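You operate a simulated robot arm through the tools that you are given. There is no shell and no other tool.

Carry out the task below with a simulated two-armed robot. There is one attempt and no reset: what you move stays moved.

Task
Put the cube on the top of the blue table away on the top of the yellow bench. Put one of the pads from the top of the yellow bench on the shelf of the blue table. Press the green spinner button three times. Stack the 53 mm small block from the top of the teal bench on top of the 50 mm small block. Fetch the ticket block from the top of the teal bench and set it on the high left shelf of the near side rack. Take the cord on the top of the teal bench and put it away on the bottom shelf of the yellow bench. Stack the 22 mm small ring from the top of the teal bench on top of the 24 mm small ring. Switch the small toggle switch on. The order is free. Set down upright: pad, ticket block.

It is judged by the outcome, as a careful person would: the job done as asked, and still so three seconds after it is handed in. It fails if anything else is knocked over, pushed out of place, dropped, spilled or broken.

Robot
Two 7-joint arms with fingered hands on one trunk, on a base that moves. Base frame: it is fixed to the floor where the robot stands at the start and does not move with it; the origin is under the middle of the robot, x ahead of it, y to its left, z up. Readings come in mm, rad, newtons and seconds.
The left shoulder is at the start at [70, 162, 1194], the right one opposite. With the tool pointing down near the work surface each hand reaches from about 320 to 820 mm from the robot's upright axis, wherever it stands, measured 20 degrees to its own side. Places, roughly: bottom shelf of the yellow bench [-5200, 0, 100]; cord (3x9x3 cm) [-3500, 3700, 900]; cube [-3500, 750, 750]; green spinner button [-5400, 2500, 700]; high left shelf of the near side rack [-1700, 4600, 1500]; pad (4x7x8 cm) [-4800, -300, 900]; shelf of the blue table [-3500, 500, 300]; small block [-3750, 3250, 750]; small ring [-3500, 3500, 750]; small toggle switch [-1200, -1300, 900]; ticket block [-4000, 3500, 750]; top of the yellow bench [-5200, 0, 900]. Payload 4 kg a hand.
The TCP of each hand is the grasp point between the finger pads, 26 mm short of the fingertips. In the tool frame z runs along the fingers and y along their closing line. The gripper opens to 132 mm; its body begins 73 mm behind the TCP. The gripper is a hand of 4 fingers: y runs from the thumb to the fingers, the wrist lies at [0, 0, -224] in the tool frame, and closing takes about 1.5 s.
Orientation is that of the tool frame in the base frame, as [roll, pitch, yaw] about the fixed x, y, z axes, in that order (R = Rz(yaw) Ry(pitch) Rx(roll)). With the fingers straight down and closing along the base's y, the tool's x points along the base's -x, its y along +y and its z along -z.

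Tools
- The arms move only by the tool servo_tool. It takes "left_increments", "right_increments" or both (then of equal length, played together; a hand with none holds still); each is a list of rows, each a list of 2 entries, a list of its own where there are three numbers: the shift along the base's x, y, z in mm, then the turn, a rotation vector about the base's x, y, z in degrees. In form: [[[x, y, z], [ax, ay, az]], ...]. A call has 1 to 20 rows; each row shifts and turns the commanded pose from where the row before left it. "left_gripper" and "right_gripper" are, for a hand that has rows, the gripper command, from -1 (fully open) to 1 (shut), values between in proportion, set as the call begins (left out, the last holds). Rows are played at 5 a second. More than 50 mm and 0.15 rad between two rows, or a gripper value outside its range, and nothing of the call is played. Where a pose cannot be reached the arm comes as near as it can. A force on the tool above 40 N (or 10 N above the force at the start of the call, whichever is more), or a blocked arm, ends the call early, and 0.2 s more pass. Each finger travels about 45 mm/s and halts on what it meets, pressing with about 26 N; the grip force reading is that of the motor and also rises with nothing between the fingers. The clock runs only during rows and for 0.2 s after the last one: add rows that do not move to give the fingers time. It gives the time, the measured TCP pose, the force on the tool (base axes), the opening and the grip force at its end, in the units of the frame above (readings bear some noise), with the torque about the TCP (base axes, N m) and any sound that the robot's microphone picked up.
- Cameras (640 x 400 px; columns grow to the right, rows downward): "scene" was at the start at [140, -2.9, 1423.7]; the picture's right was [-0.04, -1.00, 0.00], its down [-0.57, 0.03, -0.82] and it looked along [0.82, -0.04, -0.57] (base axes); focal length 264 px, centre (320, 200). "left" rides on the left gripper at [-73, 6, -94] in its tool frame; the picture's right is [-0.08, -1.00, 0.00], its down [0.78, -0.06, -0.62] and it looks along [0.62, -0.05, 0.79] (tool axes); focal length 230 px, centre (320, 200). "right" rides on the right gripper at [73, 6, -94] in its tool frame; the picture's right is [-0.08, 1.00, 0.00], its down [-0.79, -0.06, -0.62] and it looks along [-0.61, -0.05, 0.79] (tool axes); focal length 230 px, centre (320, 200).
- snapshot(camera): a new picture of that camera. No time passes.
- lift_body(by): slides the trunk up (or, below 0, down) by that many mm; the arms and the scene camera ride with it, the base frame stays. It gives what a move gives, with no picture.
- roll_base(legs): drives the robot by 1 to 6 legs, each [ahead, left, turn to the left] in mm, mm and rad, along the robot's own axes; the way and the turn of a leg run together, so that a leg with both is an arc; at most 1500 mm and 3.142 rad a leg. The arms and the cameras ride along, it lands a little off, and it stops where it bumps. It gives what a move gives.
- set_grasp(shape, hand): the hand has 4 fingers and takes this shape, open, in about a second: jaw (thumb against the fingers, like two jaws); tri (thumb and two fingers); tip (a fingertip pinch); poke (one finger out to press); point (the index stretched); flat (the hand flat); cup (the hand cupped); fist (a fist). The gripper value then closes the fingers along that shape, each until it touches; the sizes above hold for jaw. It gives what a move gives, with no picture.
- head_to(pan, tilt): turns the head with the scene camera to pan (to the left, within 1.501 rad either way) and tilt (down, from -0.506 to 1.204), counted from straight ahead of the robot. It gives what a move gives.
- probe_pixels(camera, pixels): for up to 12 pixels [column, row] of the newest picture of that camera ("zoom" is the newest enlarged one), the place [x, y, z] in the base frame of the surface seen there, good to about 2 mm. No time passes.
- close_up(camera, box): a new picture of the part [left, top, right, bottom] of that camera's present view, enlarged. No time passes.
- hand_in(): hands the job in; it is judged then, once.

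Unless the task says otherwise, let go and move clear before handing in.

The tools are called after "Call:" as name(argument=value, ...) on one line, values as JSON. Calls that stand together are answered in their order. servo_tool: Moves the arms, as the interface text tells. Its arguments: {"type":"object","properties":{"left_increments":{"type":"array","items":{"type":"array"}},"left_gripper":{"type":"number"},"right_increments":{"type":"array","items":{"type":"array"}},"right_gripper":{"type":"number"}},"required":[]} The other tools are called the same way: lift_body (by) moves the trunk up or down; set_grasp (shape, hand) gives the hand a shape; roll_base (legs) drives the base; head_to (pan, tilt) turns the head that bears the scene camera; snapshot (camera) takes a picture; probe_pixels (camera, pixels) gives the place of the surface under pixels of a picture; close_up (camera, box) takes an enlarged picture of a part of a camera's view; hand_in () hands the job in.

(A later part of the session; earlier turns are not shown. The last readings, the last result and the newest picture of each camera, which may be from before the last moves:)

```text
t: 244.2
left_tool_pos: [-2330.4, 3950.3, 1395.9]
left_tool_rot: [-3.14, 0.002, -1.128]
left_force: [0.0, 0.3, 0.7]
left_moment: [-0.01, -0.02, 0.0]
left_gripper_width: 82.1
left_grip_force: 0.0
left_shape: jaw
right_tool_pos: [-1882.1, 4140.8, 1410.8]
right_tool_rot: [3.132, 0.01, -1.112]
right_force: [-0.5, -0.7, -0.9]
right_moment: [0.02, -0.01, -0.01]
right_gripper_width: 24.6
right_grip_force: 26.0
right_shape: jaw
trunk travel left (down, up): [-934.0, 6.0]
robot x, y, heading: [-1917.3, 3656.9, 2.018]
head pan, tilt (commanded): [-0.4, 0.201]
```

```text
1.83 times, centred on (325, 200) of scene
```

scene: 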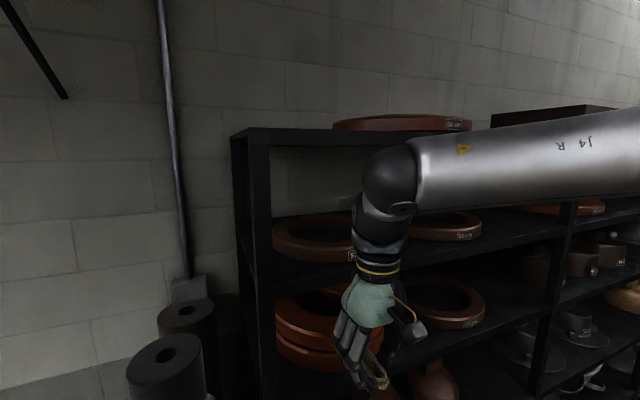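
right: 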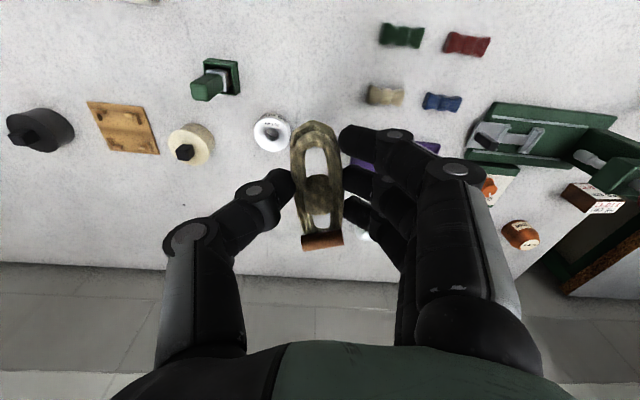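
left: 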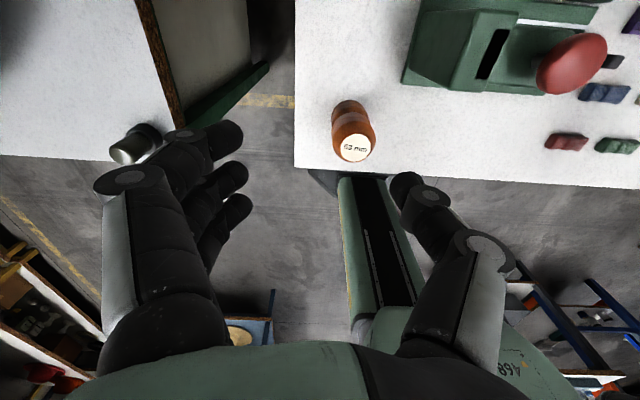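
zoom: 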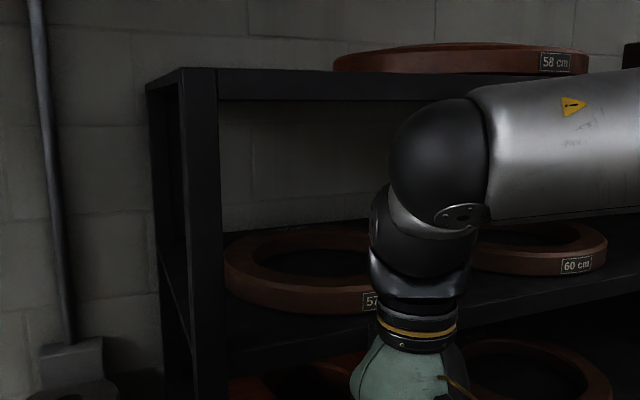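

Call:
roll_base(legs=[[0, -380, -0.01]])

Call:
head_to(pan=0.1, tilt=0.15)

Call:
snapshot(camera="scene")

Call:
close_up(camera="scene", box=[150, 100, 500, 300])

```text
t: 246.7
left_tool_pos: [-1987.3, 4114.7, 1394.9]
left_tool_rot: [-3.138, 0.002, -1.135]
left_force: [-0.2, -0.5, 0.6]
left_moment: [-0.01, 0.02, 0.02]
left_gripper_width: 82.2
left_grip_force: 0.0
left_shape: jaw
right_tool_pos: [-1538.2, 4302.9, 1412.8]
right_tool_rot: [3.137, 0.012, -1.121]
right_force: [0.2, -0.1, 0.1]
right_moment: [0.01, -0.03, -0.01]
right_gripper_width: 24.6
right_grip_force: 26.1
right_shape: jaw
trunk travel left (down, up): [-934.0, 6.0]
robot x, y, heading: [-1572.0, 3825.3, 2.011]
head pan, tilt (commanded): [-0.4, 0.201]
```

```text
t: 247.6
left_tool_pos: [-1983.5, 4116.8, 1396.3]
left_tool_rot: [-3.141, 0.002, -1.134]
left_force: [0.0, 0.7, 0.1]
left_moment: [-0.01, 0.02, -0.03]
left_gripper_width: 82.3
left_grip_force: 0.1
left_shape: jaw
right_tool_pos: [-1534.0, 4303.4, 1410.9]
right_tool_rot: [3.132, 0.013, -1.12]
right_force: [-0.6, -0.5, -1.3]
right_moment: [-0.01, -0.01, 0.03]
right_gripper_width: 24.4
right_grip_force: 26.0
right_shape: jaw
trunk travel left (down, up): [-934.0, 6.0]
robot x, y, heading: [-1573.2, 3821.2, 2.01]
head pan, tilt (commanded): [0.099, 0.15]
```

```text
taken
```

scene: 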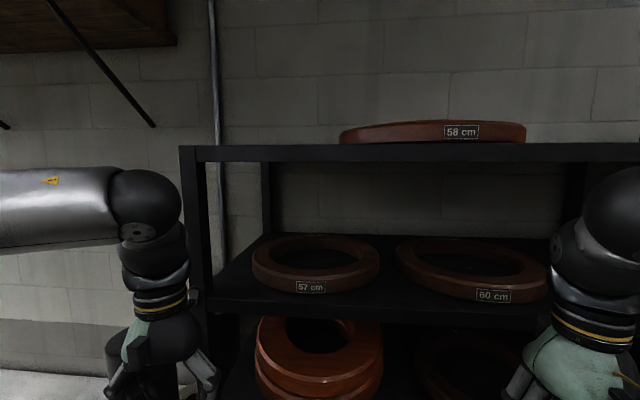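

```text
1.83 times, centred on (325, 200) of scene
```

zoom: 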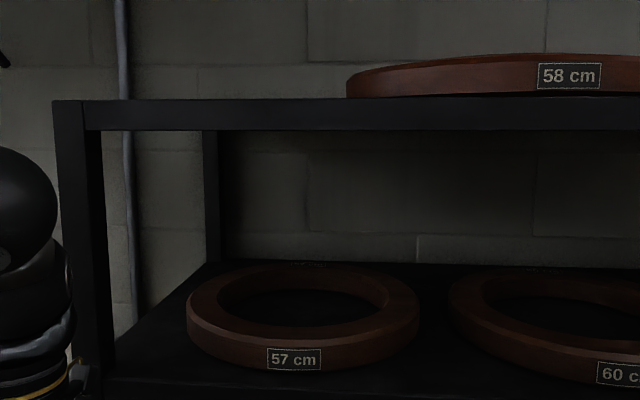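

Call:
probe_pixels(camera="zoom", pixels=[[150, 360], [180, 300], [130, 380], [430, 350], [435, 380], [420, 330], [430, 310], [190, 320], [300, 370], [415, 320], [452, 300], [480, 350]])

Call:
probe_pixels(camera="zoom", pixels=[[110, 385], [300, 385], [440, 395], [90, 340], [60, 100], [200, 115], [400, 115], [85, 200], [205, 200], [160, 330], [430, 280], [215, 270]])

```text
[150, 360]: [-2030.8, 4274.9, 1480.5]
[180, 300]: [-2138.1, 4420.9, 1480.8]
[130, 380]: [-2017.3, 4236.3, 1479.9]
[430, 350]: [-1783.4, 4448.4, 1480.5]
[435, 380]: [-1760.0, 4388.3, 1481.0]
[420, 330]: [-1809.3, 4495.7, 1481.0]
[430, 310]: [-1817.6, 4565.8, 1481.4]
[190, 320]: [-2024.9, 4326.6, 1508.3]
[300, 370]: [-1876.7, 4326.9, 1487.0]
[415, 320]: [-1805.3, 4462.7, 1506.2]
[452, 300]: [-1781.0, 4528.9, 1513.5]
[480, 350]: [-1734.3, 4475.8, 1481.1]
```

```text
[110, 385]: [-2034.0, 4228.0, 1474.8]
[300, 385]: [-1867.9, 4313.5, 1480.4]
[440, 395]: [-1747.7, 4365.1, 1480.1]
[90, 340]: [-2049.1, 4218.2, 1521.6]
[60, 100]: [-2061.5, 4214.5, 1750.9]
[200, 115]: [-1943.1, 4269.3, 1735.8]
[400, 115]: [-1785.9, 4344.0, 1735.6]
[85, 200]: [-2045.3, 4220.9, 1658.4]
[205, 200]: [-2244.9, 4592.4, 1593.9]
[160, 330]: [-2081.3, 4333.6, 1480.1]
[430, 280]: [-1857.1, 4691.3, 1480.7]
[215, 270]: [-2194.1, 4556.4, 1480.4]
```

The shelf surface is z=1480.7 with free space between the two oval rings near the front (≈[-1740,4410]). I'll need a 45° tilted grasp for it, so go back to the teal bench, move the ticket to an open spot, and regrasp it there. Lower the trunk first.

Call:
lift_body(by=-285)

Call:
roll_base(legs=[[0, 1100, 0], [0, 1080, 0]])

Call:
head_to(pan=0.3, tilt=0.75)

Call:
snapshot(camera="scene")

```text
t: 250.5
left_tool_pos: [-1983.4, 4117.1, 1111.9]
left_tool_rot: [3.141, 0.002, -1.134]
left_force: [-0.5, 0.4, -0.7]
left_moment: [0.01, 0.01, -0.01]
left_gripper_width: 82.3
left_grip_force: 0.0
left_shape: jaw
right_tool_pos: [-1533.4, 4303.3, 1125.5]
right_tool_rot: [3.132, 0.013, -1.122]
right_force: [0.2, -0.4, -0.8]
right_moment: [-0.03, 0.03, 0.02]
right_gripper_width: 24.7
right_grip_force: 25.8
right_shape: jaw
trunk travel left (down, up): [-649.0, 291.0]
robot x, y, heading: [-1576.4, 3823.4, 2.008]
head pan, tilt (commanded): [0.099, 0.15]
```

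```text
t: 261.2
left_tool_pos: [-3958.3, 3245.2, 1110.5]
left_tool_rot: [3.141, 0.001, -1.163]
left_force: [0.1, 0.0, 0.7]
left_moment: [0.0, -0.01, -0.04]
left_gripper_width: 82.1
left_grip_force: 0.1
left_shape: jaw
right_tool_pos: [-3502.3, 3417.8, 1125.8]
right_tool_rot: [3.135, 0.012, -1.153]
right_force: [0.4, -0.3, 0.3]
right_moment: [0.03, 0.01, -0.01]
right_gripper_width: 24.4
right_grip_force: 25.5
right_shape: jaw
trunk travel left (down, up): [-649.0, 291.0]
robot x, y, heading: [-3551.6, 2937.8, 1.984]
head pan, tilt (commanded): [0.099, 0.15]
```

```text
t: 262.2
left_tool_pos: [-3958.1, 3244.7, 1110.8]
left_tool_rot: [3.141, 0.001, -1.163]
left_force: [-0.3, -0.2, 0.4]
left_moment: [0.02, 0.02, 0.0]
left_gripper_width: 82.2
left_grip_force: 0.0
left_shape: jaw
right_tool_pos: [-3502.2, 3416.9, 1126.4]
right_tool_rot: [3.133, 0.009, -1.15]
right_force: [-0.4, 0.4, -0.3]
right_moment: [-0.02, 0.01, -0.01]
right_gripper_width: 24.6
right_grip_force: 25.5
right_shape: jaw
trunk travel left (down, up): [-649.0, 291.0]
robot x, y, heading: [-3554.1, 2935.9, 1.98]
head pan, tilt (commanded): [0.3, 0.75]
```

```text
taken
```

scene: 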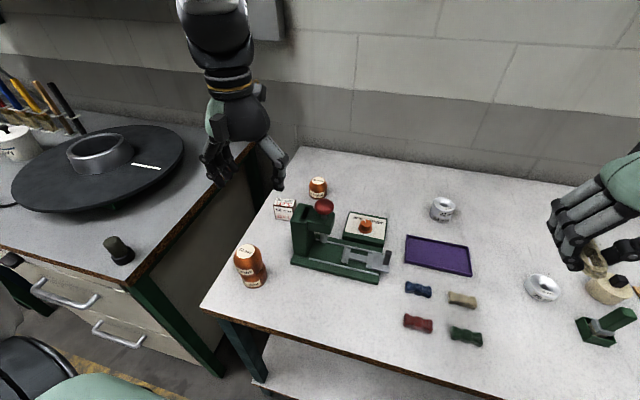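

Move the left hand over the ticket block at [-4035.6,3377] (54 mm wide, 28 deep, 60 tall), aligned to its width.

Call:
servo_tool(left_increments=[[[-15.5, 26.5, 0], [0, 0, 1.9]], [[-15.5, 26.5, -10], [0, 0, 1.9]], [[-15.5, 26.5, -20], [0, 0, 1.9]], [[-15.5, 26.5, -30], [0, 0, 1.9]], [[-15.5, 26.5, -30], [0, 0, 1.8]], [[0, 0, 0], [0, 0, 0]]], left_gripper=-0.27)

Call:
snapshot(camera="left")

Call:
close_up(camera="scene", box=[240, 130, 380, 260])

```text
t: 263.6
left_tool_pos: [-4036.3, 3377.6, 1022.2]
left_tool_rot: [-3.141, 0.005, -1.0]
left_force: [-0.4, -0.2, -0.4]
left_moment: [-0.01, 0.03, 0.0]
left_gripper_width: 83.2
left_grip_force: 0.0
left_shape: jaw
right_tool_pos: [-3501.0, 3416.5, 1125.3]
right_tool_rot: [3.133, 0.012, -1.151]
right_force: [-0.2, 0.2, -0.5]
right_moment: [0.05, 0.01, 0.01]
right_gripper_width: 24.7
right_grip_force: 25.9
right_shape: jaw
trunk travel left (down, up): [-649.0, 291.0]
robot x, y, heading: [-3556.9, 2939.9, 1.982]
head pan, tilt (commanded): [0.3, 0.75]
```

```text
taken
```

left: 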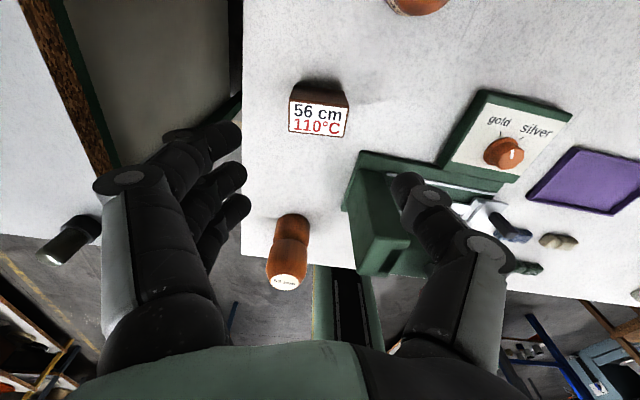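

```text
3.08 times, centred on (310, 195) of scene
```

zoom: 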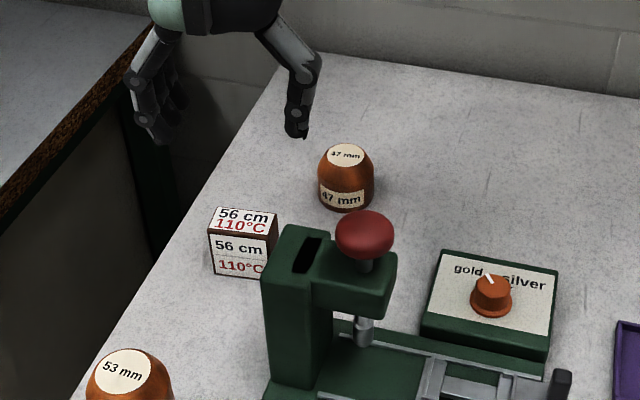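

Call:
close_up(camera="left", box=[280, 70, 360, 150])

Call:
probe_pixels(camera="zoom", pixels=[[165, 165], [435, 185], [430, 325], [170, 295], [300, 240], [170, 120], [440, 140]])

```text
5.00 times, centred on (320, 110) of left
```

zoom: 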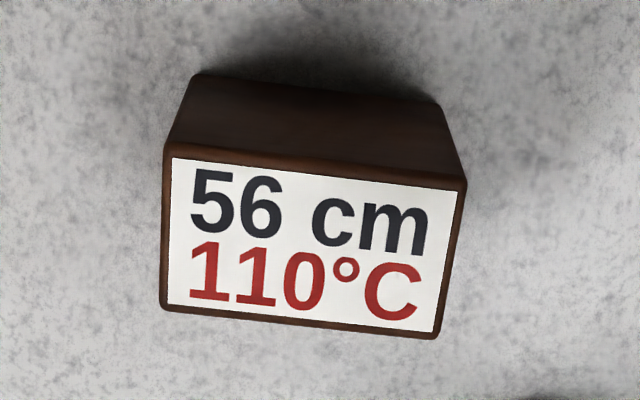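

```text
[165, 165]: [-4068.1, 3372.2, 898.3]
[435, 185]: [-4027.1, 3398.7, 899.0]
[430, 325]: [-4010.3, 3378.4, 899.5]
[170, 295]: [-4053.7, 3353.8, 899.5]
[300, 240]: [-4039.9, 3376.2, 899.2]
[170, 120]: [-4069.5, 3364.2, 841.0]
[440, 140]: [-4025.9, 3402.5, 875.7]
```

Call:
servo_tool(left_increments=[[[-1.7, -1.3, -35], [0, 0, -0.7]], [[0, 0, -35], [0, 0, 0]], [[0, 0, -35], [0, 0, 0]], [[0, 0, -25], [0, 0, 0]], [[0, 0, -12], [0, 0, 0]], [[0, 0, 0], [0, 0, 0]]])

Call:
snapshot(camera="left")

Call:
close_up(camera="scene", box=[240, 150, 350, 250])

```text
t: 265.0
left_tool_pos: [-4037.4, 3375.7, 876.6]
left_tool_rot: [3.141, 0.001, -1.012]
left_force: [0.7, 1.2, 1.4]
left_moment: [0.04, -0.02, -0.03]
left_gripper_width: 83.4
left_grip_force: 0.1
left_shape: jaw
right_tool_pos: [-3502.5, 3417.3, 1125.5]
right_tool_rot: [3.133, 0.011, -1.152]
right_force: [-0.1, -0.1, -0.2]
right_moment: [-0.04, 0.0, 0.02]
right_gripper_width: 24.4
right_grip_force: 25.3
right_shape: jaw
trunk travel left (down, up): [-649.0, 291.0]
robot x, y, heading: [-3556.5, 2936.9, 1.98]
head pan, tilt (commanded): [0.3, 0.75]
```

```text
taken
```

left: 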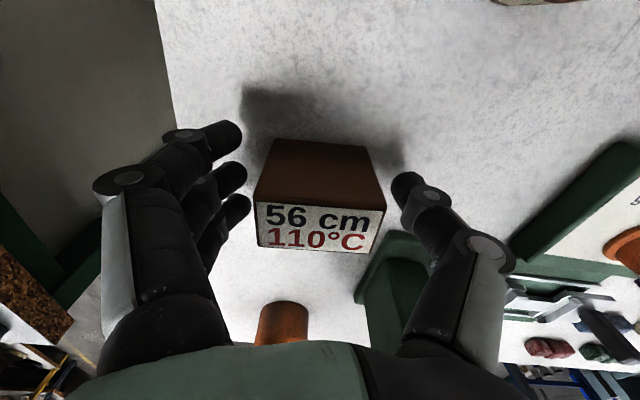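

```text
4.00 times, centred on (295, 200) of scene
```

zoom: 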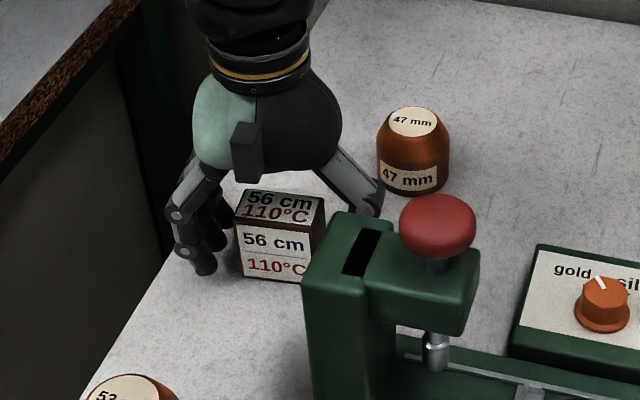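

Call:
servo_tool(left_increments=[[[0, 0, 2], [0, 0, 0]], [[0, 0, 0], [0, 0, 0]], [[0, 0, 0], [0, 0, 0]], [[0, 0, 0], [0, 0, 0]], [[0, 0, 0], [0, 0, 0]], [[0, 0, 0], [0, 0, 0]], [[0, 0, 0], [0, 0, 0]]], left_gripper=1)

Call:
snapshot(camera="left")

Call:
close_up(camera="scene", box=[240, 150, 350, 250])

```text
t: 266.6
left_tool_pos: [-4037.2, 3376.6, 880.6]
left_tool_rot: [3.141, 0.0, -1.011]
left_force: [-0.2, 0.8, -0.2]
left_moment: [0.02, 0.02, 0.06]
left_gripper_width: 32.4
left_grip_force: 25.9
left_shape: jaw
right_tool_pos: [-3501.8, 3416.8, 1125.7]
right_tool_rot: [3.133, 0.01, -1.151]
right_force: [0.9, -0.7, -0.1]
right_moment: [-0.02, 0.0, 0.02]
right_gripper_width: 24.5
right_grip_force: 26.1
right_shape: jaw
trunk travel left (down, up): [-649.0, 291.0]
robot x, y, heading: [-3557.2, 2937.6, 1.978]
head pan, tilt (commanded): [0.3, 0.75]
```

```text
taken
```

left: 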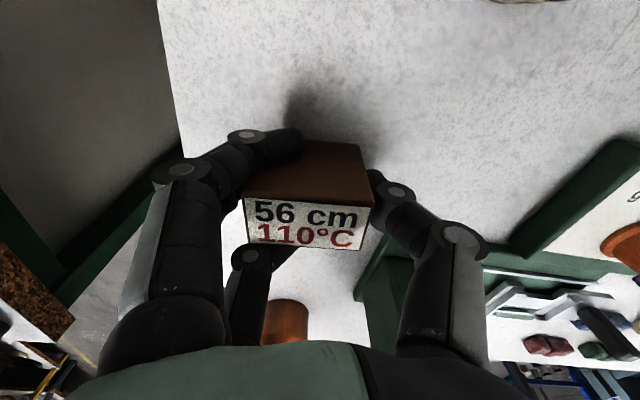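

```text
4.00 times, centred on (295, 200) of scene
```

zoom: 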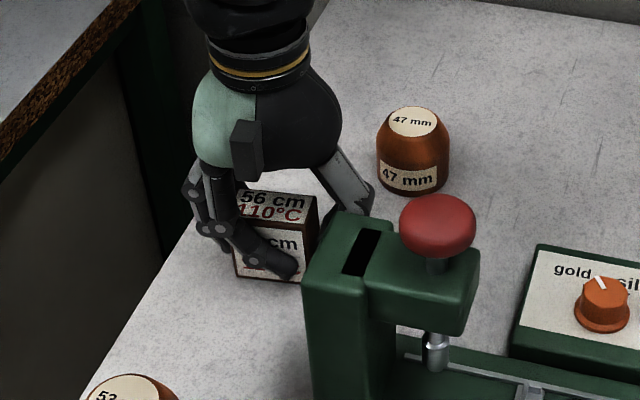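

Gripped (middle finger on the end, others wrapping front/back). Lift straight up carefully.

Call:
servo_tool(left_increments=[[[0, 0, 15], [0, 0, 0]], [[0, 0, 25], [0, 0, 0]], [[0, 0, 35], [0, 0, 0]], [[0, 0, 35], [0, 0, 0]], [[0, 0, 35], [0, 0, 0]], [[0, 0, 35], [0, 0, 0]], [[0, 0, 35], [0, 0, 0]]])

Call:
snapshot(camera="left")

Call:
snapshot(camera="scene")

```text
t: 268.2
left_tool_pos: [-4036.5, 3376.0, 1099.6]
left_tool_rot: [-3.142, 0.002, -1.011]
left_force: [0.6, 0.2, 0.5]
left_moment: [0.0, 0.01, -0.02]
left_gripper_width: 32.4
left_grip_force: 26.1
left_shape: jaw
right_tool_pos: [-3501.4, 3415.8, 1126.1]
right_tool_rot: [3.13, 0.012, -1.152]
right_force: [0.5, 0.3, 0.1]
right_moment: [-0.02, 0.03, -0.01]
right_gripper_width: 24.3
right_grip_force: 25.9
right_shape: jaw
trunk travel left (down, up): [-649.0, 291.0]
robot x, y, heading: [-3557.6, 2937.0, 1.977]
head pan, tilt (commanded): [0.3, 0.75]
```

```text
taken
```

left: 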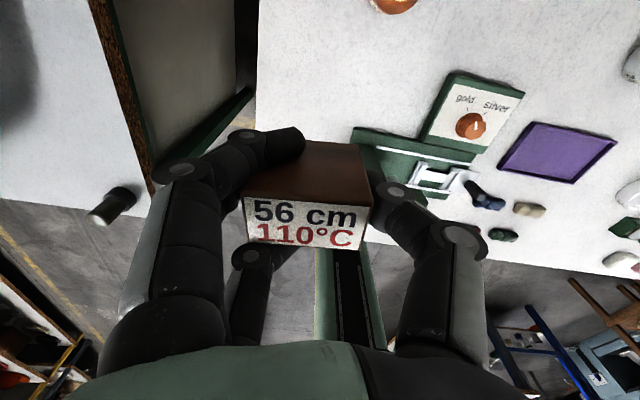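

```text
taken
```

scene: 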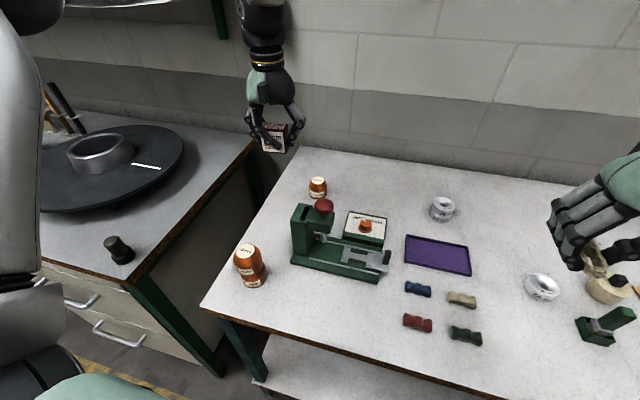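

Ticket held. Bring the left hand in, then drive right ~515 mm to the open spot on the bench front.

Call:
servo_tool(left_increments=[[[12, -27.5, 4], [0, 0, -1.9]], [[12, -27.5, 4], [0, 0, -1.9]], [[12, -27.5, 4], [0, 0, -1.9]], [[12, -27.5, 4], [0, 0, -1.9]], [[12, -27.5, 4], [0, 0, -1.9]]])

Call:
roll_base(legs=[[0, -515, 0.03]])

Call:
head_to(pan=0.3, tilt=0.8)

Call:
snapshot(camera="scene")

Call:
snapshot(camera="left")

```text
t: 269.4
left_tool_pos: [-3976.7, 3235.7, 1116.9]
left_tool_rot: [-3.141, 0.002, -1.178]
left_force: [-0.1, -0.6, -0.9]
left_moment: [-0.01, -0.02, -0.01]
left_gripper_width: 32.4
left_grip_force: 25.8
left_shape: jaw
right_tool_pos: [-3501.6, 3415.4, 1125.8]
right_tool_rot: [3.132, 0.012, -1.151]
right_force: [-0.5, -0.3, 0.2]
right_moment: [0.0, 0.01, 0.01]
right_gripper_width: 24.4
right_grip_force: 26.4
right_shape: jaw
trunk travel left (down, up): [-649.0, 291.0]
robot x, y, heading: [-3553.6, 2938.8, 1.976]
head pan, tilt (commanded): [0.3, 0.75]
```

```text
t: 272.4
left_tool_pos: [-3522.3, 3433.7, 1115.0]
left_tool_rot: [-3.139, 0.002, -1.148]
left_force: [-0.9, -0.3, -2.4]
left_moment: [-0.02, 0.01, 0.0]
left_gripper_width: 32.3
left_grip_force: 25.9
left_shape: jaw
right_tool_pos: [-3052.8, 3628.0, 1124.5]
right_tool_rot: [3.131, 0.011, -1.118]
right_force: [0.3, 0.1, 0.2]
right_moment: [0.04, 0.02, 0.01]
right_gripper_width: 24.7
right_grip_force: 26.0
right_shape: jaw
trunk travel left (down, up): [-649.0, 291.0]
robot x, y, heading: [-3091.6, 3147.0, 2.011]
head pan, tilt (commanded): [0.3, 0.75]
```

```text
t: 273.0
left_tool_pos: [-3521.5, 3433.0, 1116.0]
left_tool_rot: [3.141, 0.003, -1.147]
left_force: [0.1, -0.2, -0.7]
left_moment: [0.0, 0.03, -0.01]
left_gripper_width: 32.3
left_grip_force: 26.4
left_shape: jaw
right_tool_pos: [-3052.7, 3628.4, 1126.1]
right_tool_rot: [3.133, 0.01, -1.119]
right_force: [-0.6, -0.1, 0.0]
right_moment: [-0.06, -0.01, 0.0]
right_gripper_width: 24.6
right_grip_force: 25.9
right_shape: jaw
trunk travel left (down, up): [-649.0, 291.0]
robot x, y, heading: [-3090.0, 3147.9, 2.002]
head pan, tilt (commanded): [0.3, 0.799]
```

```text
taken
```

scene: 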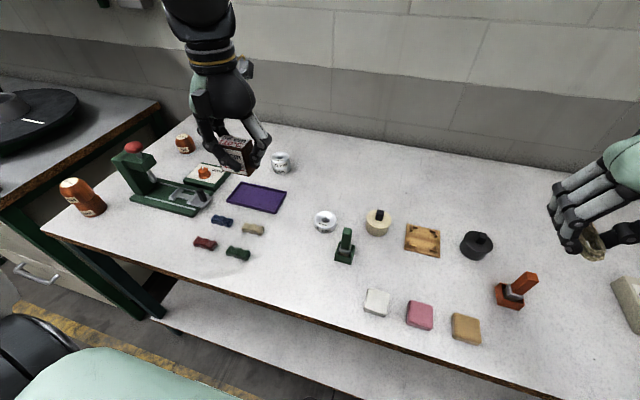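

```text
taken
```

left: 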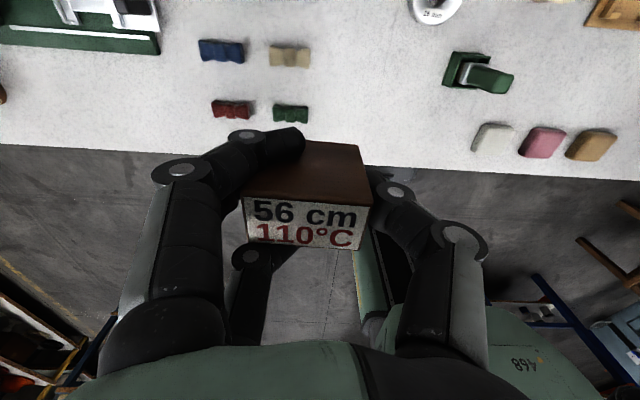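

Call:
servo_tool(left_increments=[[[20, 3, 0], [0, 0, 0]], [[20, 3, 0], [0, 0, 0]], [[20, 3, 0], [0, 0, 0]], [[19, 3, 0], [0, 0, 0]], [[0, 0, -40], [0, 0, 0]], [[0, 0, -40], [0, 0, 0]], [[0, 0, -40], [0, 0, 0]], [[0, 0, -40], [0, 0, 0]], [[0, 0, -35], [0, 0, 0]], [[0, 0, -25], [0, 0, 0]], [[0, 0, -8], [0, 0, 0]], [[0, 0, 0], [0, 0, 0]]])

Call:
close_up(camera="scene", box=[210, 150, 350, 290])

Call:
snapshot(camera="left")

```text
t: 275.6
left_tool_pos: [-3444.2, 3446.1, 887.7]
left_tool_rot: [-3.14, 0.001, -1.148]
left_force: [0.9, -0.2, -0.3]
left_moment: [-0.03, 0.03, -0.01]
left_gripper_width: 31.9
left_grip_force: 26.0
left_shape: jaw
right_tool_pos: [-3052.4, 3629.1, 1124.4]
right_tool_rot: [3.133, 0.013, -1.118]
right_force: [0.2, 0.8, 0.2]
right_moment: [-0.02, 0.01, -0.01]
right_gripper_width: 24.6
right_grip_force: 26.0
right_shape: jaw
trunk travel left (down, up): [-649.0, 291.0]
robot x, y, heading: [-3090.4, 3147.3, 2.011]
head pan, tilt (commanded): [0.3, 0.799]
```

```text
2.86 times, centred on (280, 220) of scene
```

zoom: 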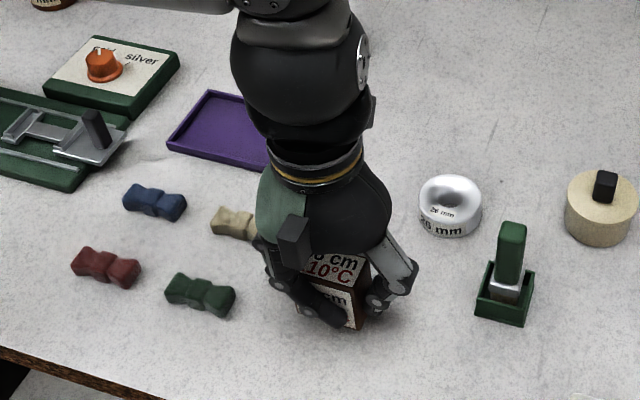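

```text
taken
```

left: 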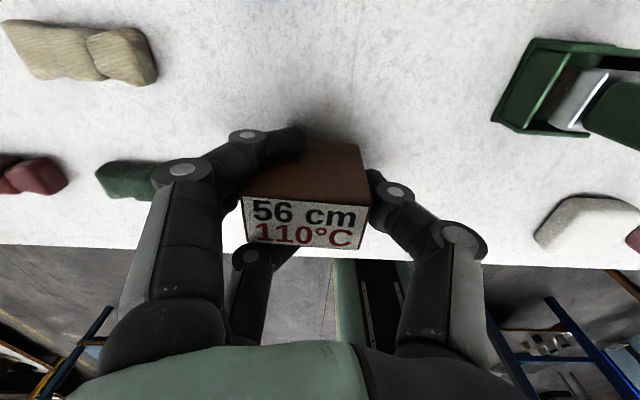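

Call:
servo_tool(left_increments=[[[2, 0, -3], [0, 0, 0]], [[0, 0, -2], [0, 0, 0]], [[0, 0, -1], [0, 0, 0]], [[0, 0, -1], [0, 0, 0]], [[0, 0, 0], [0, 0, 0]]])

```text
t: 276.8
left_tool_pos: [-3440.7, 3445.2, 881.2]
left_tool_rot: [-3.141, 0.003, -1.145]
left_force: [0.1, 0.0, -0.6]
left_moment: [0.05, -0.01, -0.01]
left_gripper_width: 32.2
left_grip_force: 25.9
left_shape: jaw
right_tool_pos: [-3054.0, 3628.4, 1126.8]
right_tool_rot: [3.131, 0.011, -1.119]
right_force: [0.0, -0.5, -0.5]
right_moment: [0.0, -0.03, 0.0]
right_gripper_width: 24.6
right_grip_force: 26.1
right_shape: jaw
trunk travel left (down, up): [-649.0, 291.0]
robot x, y, heading: [-3091.6, 3144.6, 2.012]
head pan, tilt (commanded): [0.3, 0.799]
```

Call:
servo_tool(left_increments=[[[0, 0, -1], [0, 0, 0]], [[0, 0, -1], [0, 0, 0]], [[0, 0, -1], [0, 0, 0]], [[0, 0, 0], [0, 0, 0]]])

```text
t: 277.8
left_tool_pos: [-3441.1, 3445.9, 878.6]
left_tool_rot: [-3.142, 0.004, -1.146]
left_force: [0.9, -0.7, 5.9]
left_moment: [-0.07, 0.18, 0.0]
left_gripper_width: 32.2
left_grip_force: 26.1
left_shape: jaw
right_tool_pos: [-3051.3, 3628.5, 1124.9]
right_tool_rot: [3.132, 0.013, -1.119]
right_force: [-0.8, -0.1, -0.1]
right_moment: [0.01, 0.0, 0.0]
right_gripper_width: 24.4
right_grip_force: 26.3
right_shape: jaw
trunk travel left (down, up): [-649.0, 291.0]
robot x, y, heading: [-3091.3, 3147.1, 2.011]
head pan, tilt (commanded): [0.3, 0.799]
```

Contact at 6 N; release the ticket here.

Call:
servo_tool(left_increments=[[[0, 0, 0], [0, 0, 0]], [[0, 0, 0], [0, 0, 0]], [[0, 0, 0], [0, 0, 0]], [[0, 0, 0], [0, 0, 0]], [[0, 0, 0], [0, 0, 0]], [[0, 0, 0], [0, 0, 0]], [[0, 0, 0], [0, 0, 0]]], left_gripper=-0.35)

Call:
snapshot(camera="left")

Call:
close_up(camera="scene", box=[210, 150, 350, 290])

```text
t: 279.4
left_tool_pos: [-3440.5, 3446.3, 877.6]
left_tool_rot: [3.14, 0.003, -1.147]
left_force: [-0.1, 0.4, -0.4]
left_moment: [-0.05, -0.02, -0.02]
left_gripper_width: 88.9
left_grip_force: 0.0
left_shape: jaw
right_tool_pos: [-3053.7, 3627.8, 1125.9]
right_tool_rot: [3.133, 0.01, -1.12]
right_force: [-0.4, 1.0, 0.1]
right_moment: [0.0, -0.01, 0.0]
right_gripper_width: 24.7
right_grip_force: 25.9
right_shape: jaw
trunk travel left (down, up): [-649.0, 291.0]
robot x, y, heading: [-3094.6, 3149.8, 2.007]
head pan, tilt (commanded): [0.3, 0.799]
```

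```text
taken
```

left: 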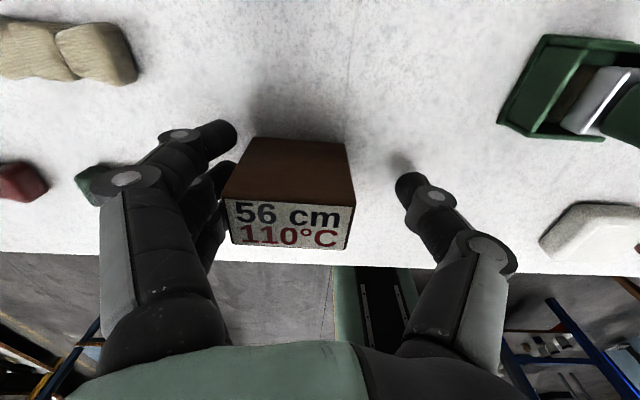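

```text
2.86 times, centred on (280, 220) of scene
```

zoom: 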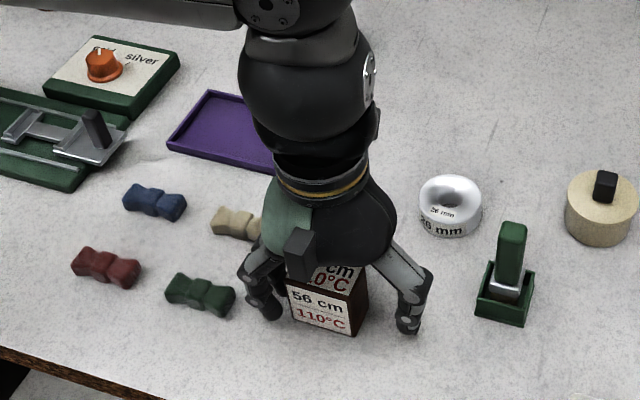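

Ticket stands upright in the open. Raise the hand, then tilt it 45° for the regrasp.

Call:
servo_tool(left_increments=[[[1, 0, 15], [0, 0, 0]], [[1, 0, 30], [0, 0, 0]], [[0, 0, 35], [0, 0, 0]], [[0, 0, 40], [0, 0, 0]], [[0, 0, 40], [0, 0, 0]]])

Call:
snapshot(camera="scene")

Call:
close_up(camera="scene", box=[260, 215, 320, 275])

```text
t: 280.6
left_tool_pos: [-3437.1, 3443.1, 1036.9]
left_tool_rot: [-3.14, 0.001, -1.147]
left_force: [0.0, -0.1, 0.0]
left_moment: [-0.02, -0.03, 0.0]
left_gripper_width: 88.7
left_grip_force: 0.1
left_shape: jaw
right_tool_pos: [-3051.7, 3628.4, 1125.3]
right_tool_rot: [3.133, 0.011, -1.118]
right_force: [0.6, 0.4, 0.3]
right_moment: [0.01, 0.04, 0.02]
right_gripper_width: 24.8
right_grip_force: 26.1
right_shape: jaw
trunk travel left (down, up): [-649.0, 291.0]
robot x, y, heading: [-3089.3, 3146.5, 2.012]
head pan, tilt (commanded): [0.3, 0.799]
```

```text
taken
```

scene: 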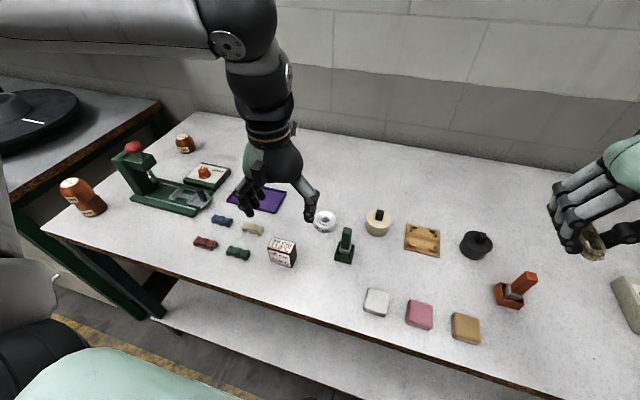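

```text
6.67 times, centred on (290, 245) of scene
```

zoom: 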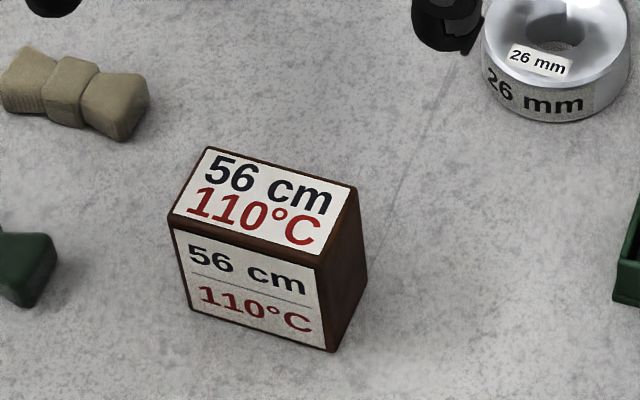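

Call:
probe_pixels(camera="zoom", pixels=[[210, 152], [352, 188], [322, 255], [173, 215], [260, 200], [178, 235], [322, 280], [192, 308], [330, 345], [355, 275]])

```text
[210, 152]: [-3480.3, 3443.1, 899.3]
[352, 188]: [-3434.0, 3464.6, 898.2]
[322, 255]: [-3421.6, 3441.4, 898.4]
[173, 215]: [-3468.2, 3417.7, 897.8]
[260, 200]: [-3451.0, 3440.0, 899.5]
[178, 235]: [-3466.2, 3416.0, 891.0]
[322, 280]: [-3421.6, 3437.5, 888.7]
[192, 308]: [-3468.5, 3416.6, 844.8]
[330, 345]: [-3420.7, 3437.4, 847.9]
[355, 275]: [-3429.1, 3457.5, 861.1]
```

Ticket now at centre ≈[-3452,3441], width along the bench. Tilt the left hand 45° (fingers forward-down) while backing to a pre-grasp point.

Call:
servo_tool(left_increments=[[[4.1, -14.2, -10], [6.77, 3.23, 0.3]], [[4.1, -14.2, -10], [6.77, 3.23, 0.3]], [[4.1, -14.2, -10], [6.77, 3.23, 0.3]], [[4.1, -14.2, -10], [6.77, 3.23, 0.3]], [[4.1, -14.2, -10], [6.77, 3.23, 0.3]], [[4.1, -14.2, -10], [6.77, 3.23, 0.2]], [[0, 0, 0], [0, 0, 0]]])

Call:
snapshot(camera="left")

Call:
snapshot(camera="scene")

```text
t: 282.2
left_tool_pos: [-3383.3, 3452.4, 1031.1]
left_tool_rot: [3.138, 0.393, -1.132]
left_force: [-0.2, 0.4, 0.1]
left_moment: [0.0, 0.0, 0.0]
left_gripper_width: 89.1
left_grip_force: 0.1
left_shape: jaw
left hand out of reach, approached as far as the arm can: row 2, 3, 4, 5, 6
right_tool_pos: [-3054.3, 3626.5, 1126.2]
right_tool_rot: [3.132, 0.011, -1.119]
right_force: [-0.9, 0.1, -0.1]
right_moment: [0.06, 0.01, 0.0]
right_gripper_width: 24.8
right_grip_force: 25.7
right_shape: jaw
trunk travel left (down, up): [-649.0, 291.0]
robot x, y, heading: [-3093.2, 3148.0, 2.011]
head pan, tilt (commanded): [0.3, 0.799]
```

```text
taken
```

left: 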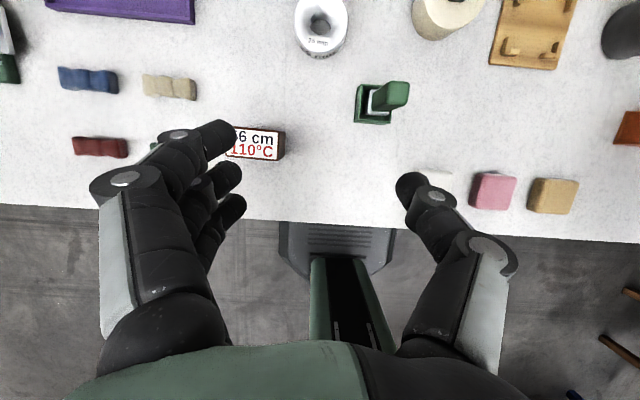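

```text
taken
```

scene: 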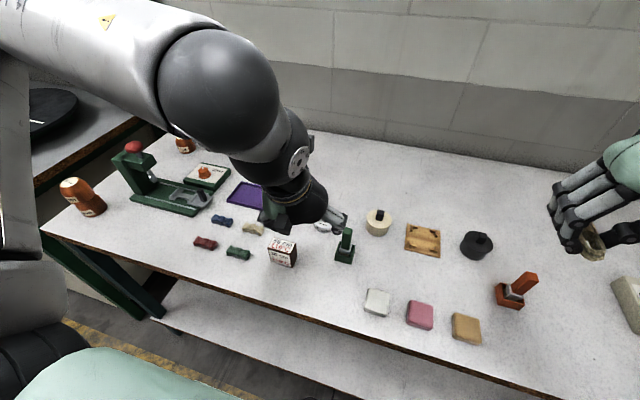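

Too close for the tilted wrist. Back the robot off 230 mm and redo the tilt.

Call:
roll_base(legs=[[-230, 0, 0]])

```text
t: 284.0
left_tool_pos: [-3284.0, 3244.5, 1031.1]
left_tool_rot: [3.137, 0.392, -1.137]
left_force: [0.7, -0.2, 1.2]
left_moment: [0.0, -0.02, 0.02]
left_gripper_width: 89.0
left_grip_force: 0.1
left_shape: jaw
right_tool_pos: [-2952.2, 3419.1, 1125.2]
right_tool_rot: [3.132, 0.01, -1.127]
right_force: [-0.3, 0.3, 0.8]
right_moment: [-0.04, -0.01, 0.0]
right_gripper_width: 24.2
right_grip_force: 26.6
right_shape: jaw
trunk travel left (down, up): [-649.0, 291.0]
robot x, y, heading: [-2994.0, 2935.8, 2.007]
head pan, tilt (commanded): [0.3, 0.799]
```

Call:
servo_tool(left_increments=[[[-32, 28.3, 0], [0, 0, 0.3]], [[-32, 28.3, 0], [0, 0, 0.3]], [[-32, 28.3, 0], [0, 0, 0.3]], [[-32, 28.3, 0], [0, 0, 0.2]], [[0, 0, 0], [6.77, 3.23, 0]], [[0, 0, 0], [6.77, 3.23, 0]], [[0, 0, 0], [6.77, 3.23, 0]], [[0, 0, 0], [0, 0, 0]]])

Call:
snapshot(camera="left")

Call:
snapshot(camera="scene")

```text
t: 285.8
left_tool_pos: [-3408.9, 3356.2, 1031.4]
left_tool_rot: [3.141, 0.787, -1.116]
left_force: [-0.7, -0.1, -0.2]
left_moment: [0.04, 0.0, 0.02]
left_gripper_width: 88.8
left_grip_force: 0.0
left_shape: jaw
right_tool_pos: [-2951.1, 3417.8, 1125.9]
right_tool_rot: [3.133, 0.009, -1.126]
right_force: [-0.6, -0.8, -0.3]
right_moment: [0.02, -0.02, -0.01]
right_gripper_width: 24.7
right_grip_force: 25.7
right_shape: jaw
trunk travel left (down, up): [-649.0, 291.0]
robot x, y, heading: [-2993.3, 2937.0, 2.008]
head pan, tilt (commanded): [0.3, 0.799]
```

```text
taken
```

left: 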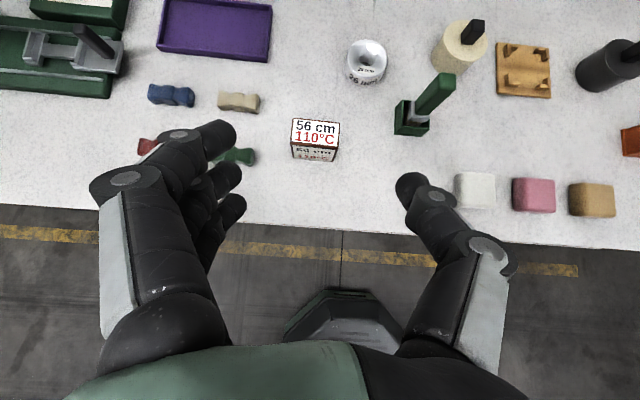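

```text
taken
```

scene: 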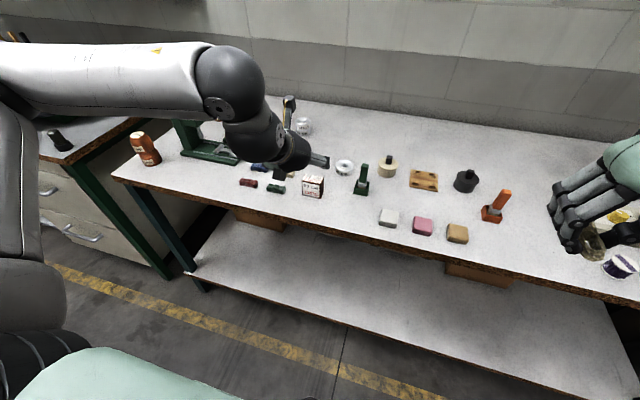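

Call:
close_up(camera="left", box=[280, 105, 350, 170])

Call:
probe_pixels(camera="zoom", pixels=[[120, 95], [450, 110], [435, 235], [115, 215], [280, 160], [130, 300], [430, 320]])

```text
6.15 times, centred on (315, 138) of left
```

zoom: 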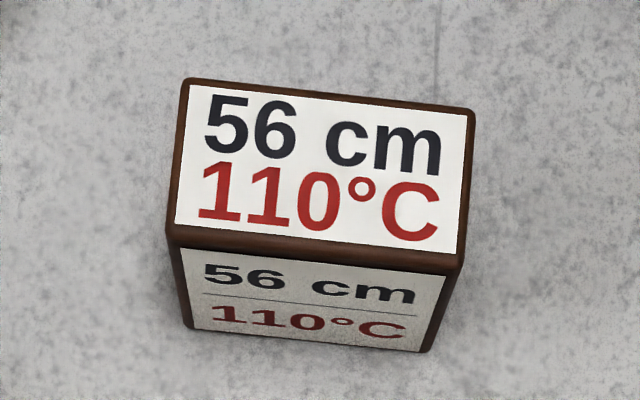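

```text
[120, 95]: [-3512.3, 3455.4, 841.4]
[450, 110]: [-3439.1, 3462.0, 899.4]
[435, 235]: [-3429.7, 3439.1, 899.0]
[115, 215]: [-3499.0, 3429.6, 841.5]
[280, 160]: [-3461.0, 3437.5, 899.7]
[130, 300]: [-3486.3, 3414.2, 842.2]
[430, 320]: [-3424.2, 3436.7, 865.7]
```

Call:
servo_tool(left_increments=[[[0, 0, -27], [0, 0, 0]], [[0, 0, -27], [0, 0, 0]], [[-8, 15.3, -17], [0, 0, 0]], [[-8, 15.3, -17], [0, 0, 0]], [[-8, 15.3, -17], [0, 0, 0]], [[0, 0, 0], [0, 0, 0]]])

Call:
snapshot(camera="left")

Call:
close_up(camera="scene", box=[250, 120, 390, 230])

```text
t: 287.2
left_tool_pos: [-3434.9, 3402.3, 928.2]
left_tool_rot: [3.141, 0.788, -1.116]
left_force: [-0.3, 0.4, 0.2]
left_moment: [0.01, -0.01, 0.01]
left_gripper_width: 89.0
left_grip_force: 0.0
left_shape: jaw
right_tool_pos: [-2951.5, 3418.6, 1124.5]
right_tool_rot: [3.131, 0.01, -1.126]
right_force: [0.0, 0.4, -0.6]
right_moment: [-0.02, 0.02, 0.01]
right_gripper_width: 24.3
right_grip_force: 26.0
right_shape: jaw
trunk travel left (down, up): [-649.0, 291.0]
robot x, y, heading: [-2994.0, 2933.1, 2.002]
head pan, tilt (commanded): [0.3, 0.799]
```

```text
taken
```

left: 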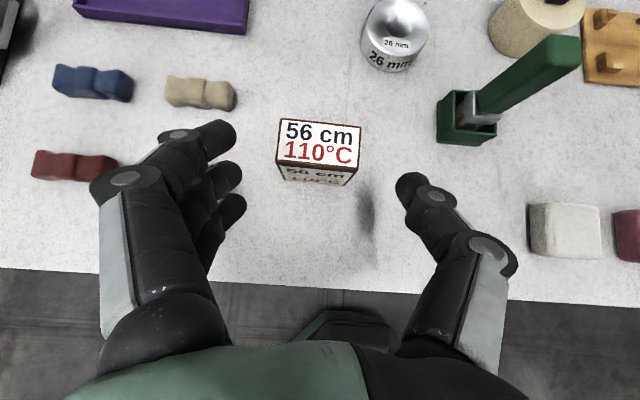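

```text
3.64 times, centred on (320, 175) of scene
```

zoom: 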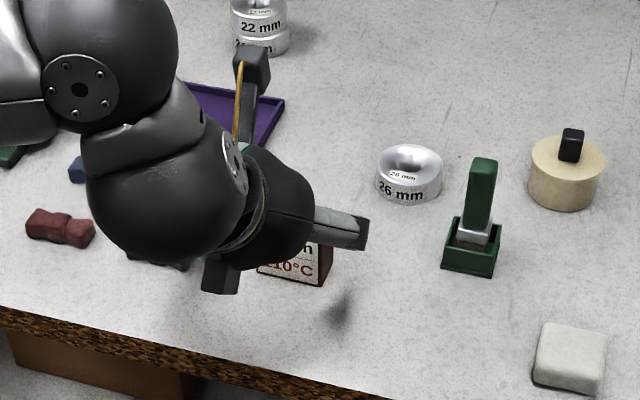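

Call:
servo_tool(left_increments=[[[-4.7, 10.2, -12], [0, 0, 0]], [[-4.7, 10.2, -12], [0, 0, 0]], [[-4.7, 10.2, -10], [0, 0, 0]], [[0, 0, 0], [0, 0, 0]]])

Call:
snapshot(camera="left")

Call:
close_up(camera="scene", box=[250, 120, 390, 230])

```text
t: 288.2
left_tool_pos: [-3448.7, 3430.6, 893.0]
left_tool_rot: [3.14, 0.785, -1.118]
left_force: [-0.6, 0.8, 0.4]
left_moment: [-0.02, 0.05, 0.03]
left_gripper_width: 89.1
left_grip_force: 0.0
left_shape: jaw
right_tool_pos: [-2951.5, 3418.0, 1126.0]
right_tool_rot: [3.133, 0.011, -1.125]
right_force: [0.4, 0.1, 0.3]
right_moment: [-0.01, 0.0, -0.01]
right_gripper_width: 24.5
right_grip_force: 26.2
right_shape: jaw
trunk travel left (down, up): [-649.0, 291.0]
robot x, y, heading: [-2995.6, 2932.5, 2.0]
head pan, tilt (commanded): [0.3, 0.799]
```

```text
taken
```

left: 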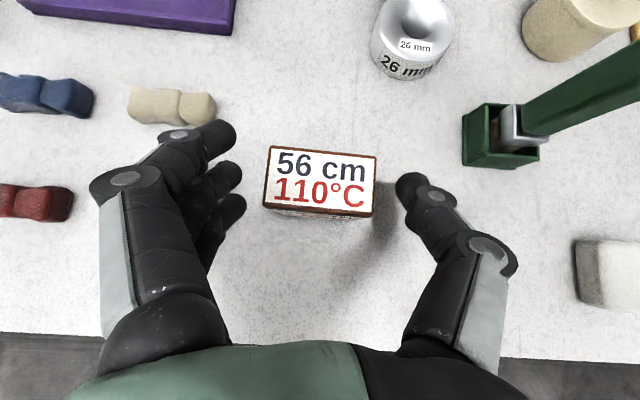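

```text
3.64 times, centred on (320, 175) of scene
```

zoom: 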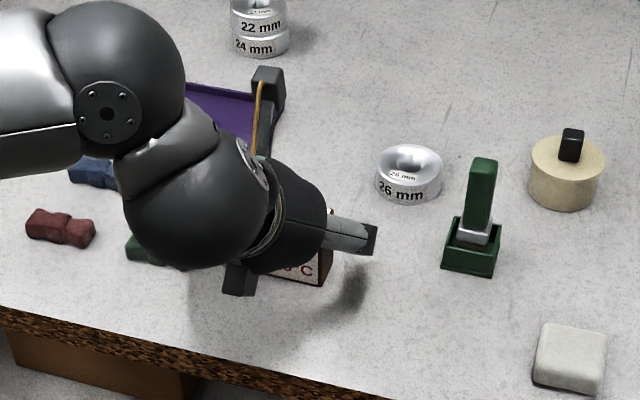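

Ticket centred between fingers and thumb at 45°. Close.

Call:
servo_tool(left_increments=[[[0, 0, 0], [0, 0, 0]], [[0, 0, 0], [0, 0, 0]], [[0, 0, 0], [0, 0, 0]], [[0, 0, 0], [0, 0, 0]], [[0, 0, 0], [0, 0, 0]], [[0, 0, 0], [0, 0, 0]], [[0, 0, 0], [0, 0, 0]], [[0, 0, 0], [0, 0, 0]]], left_gripper=1)

Call:
snapshot(camera="left")

```text
t: 290.0
left_tool_pos: [-3450.2, 3431.6, 892.0]
left_tool_rot: [3.141, 0.785, -1.118]
left_force: [0.3, -0.5, -0.2]
left_moment: [-0.02, 0.0, 0.02]
left_gripper_width: 49.4
left_grip_force: 25.9
left_shape: jaw
right_tool_pos: [-2951.5, 3417.5, 1124.4]
right_tool_rot: [3.131, 0.01, -1.126]
right_force: [0.0, -0.2, -0.5]
right_moment: [-0.02, 0.0, -0.01]
right_gripper_width: 24.4
right_grip_force: 26.3
right_shape: jaw
trunk travel left (down, up): [-649.0, 291.0]
robot x, y, heading: [-2990.2, 2938.2, 2.007]
head pan, tilt (commanded): [0.3, 0.799]
```

```text
taken
```

left: 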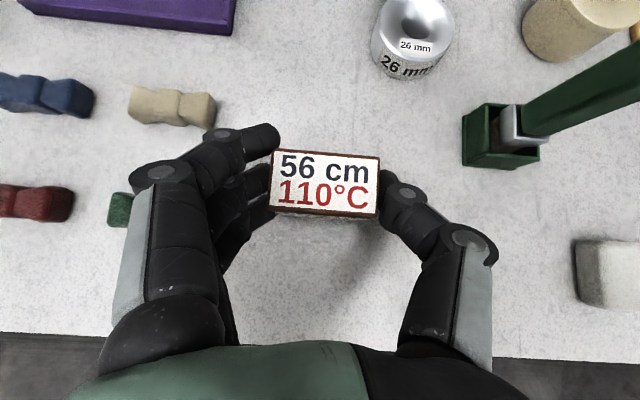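

Good grip with all fingers. Lift and check.

Call:
servo_tool(left_increments=[[[0, 0, 12], [0, 0, 0]], [[0, 0, 25], [0, 0, 0]], [[0, 0, 30], [0, 0, 0]], [[0, 0, 35], [0, 0, 0]], [[0, 0, 35], [0, 0, 0]]])

Call:
snapshot(camera="left")

Call:
close_up(camera="scene", box=[230, 80, 410, 230])

```text
t: 291.2
left_tool_pos: [-3446.4, 3433.0, 1029.6]
left_tool_rot: [3.139, 0.785, -1.116]
left_force: [0.8, 1.1, -0.4]
left_moment: [0.01, 0.0, 0.06]
left_gripper_width: 49.2
left_grip_force: 25.8
left_shape: jaw
right_tool_pos: [-2951.1, 3418.5, 1125.2]
right_tool_rot: [3.131, 0.011, -1.126]
right_force: [1.0, 0.5, -0.6]
right_moment: [-0.02, 0.01, -0.03]
right_gripper_width: 24.3
right_grip_force: 26.1
right_shape: jaw
trunk travel left (down, up): [-649.0, 291.0]
robot x, y, heading: [-2994.7, 2934.3, 2.001]
head pan, tilt (commanded): [0.3, 0.799]
```

```text
taken
```

left: 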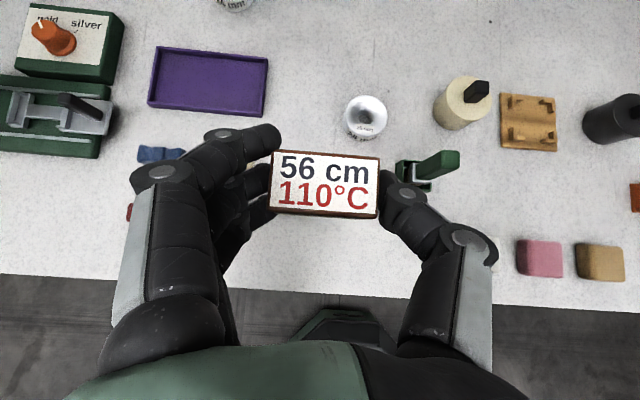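

```text
2.67 times, centred on (320, 155) of scene
```

zoom: 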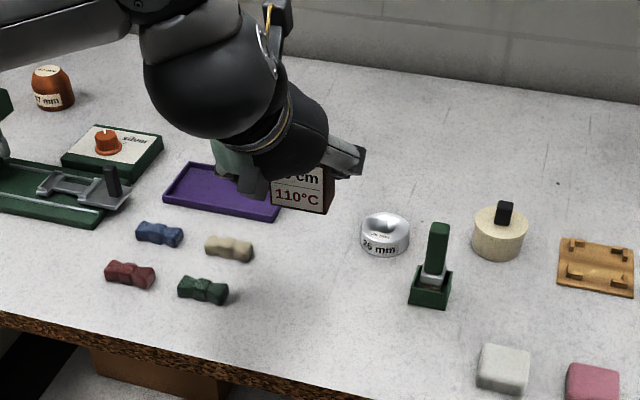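

Ticket is upright in the tilted grip. Drive right toward the rack (hand stays well above the bench items).

Call:
servo_tool(left_increments=[[[12, -27, 25], [0, 0, 0]], [[12, -27, 25], [0, 0, 0]], [[0, 0, 30], [0, 0, 0]]], right_increments=[[[8, -18, 0], [0, 0, 0]], [[8, -18, 0], [0, 0, 0]], [[0, 0, 0], [0, 0, 0]]])

```text
t: 292.0
left_tool_pos: [-3424.9, 3381.5, 1107.6]
left_tool_rot: [-3.142, 0.784, -1.115]
left_force: [-0.7, 0.0, -1.6]
left_moment: [-0.02, 0.04, 0.01]
left_gripper_width: 49.5
left_grip_force: 26.5
left_shape: jaw
right_tool_pos: [-2936.7, 3379.6, 1124.9]
right_tool_rot: [3.133, 0.01, -1.126]
right_force: [-0.6, -0.5, 0.0]
right_moment: [-0.03, -0.01, -0.01]
right_gripper_width: 24.6
right_grip_force: 26.2
right_shape: jaw
trunk travel left (down, up): [-649.0, 291.0]
robot x, y, heading: [-2993.5, 2936.7, 2.003]
head pan, tilt (commanded): [0.3, 0.799]
```

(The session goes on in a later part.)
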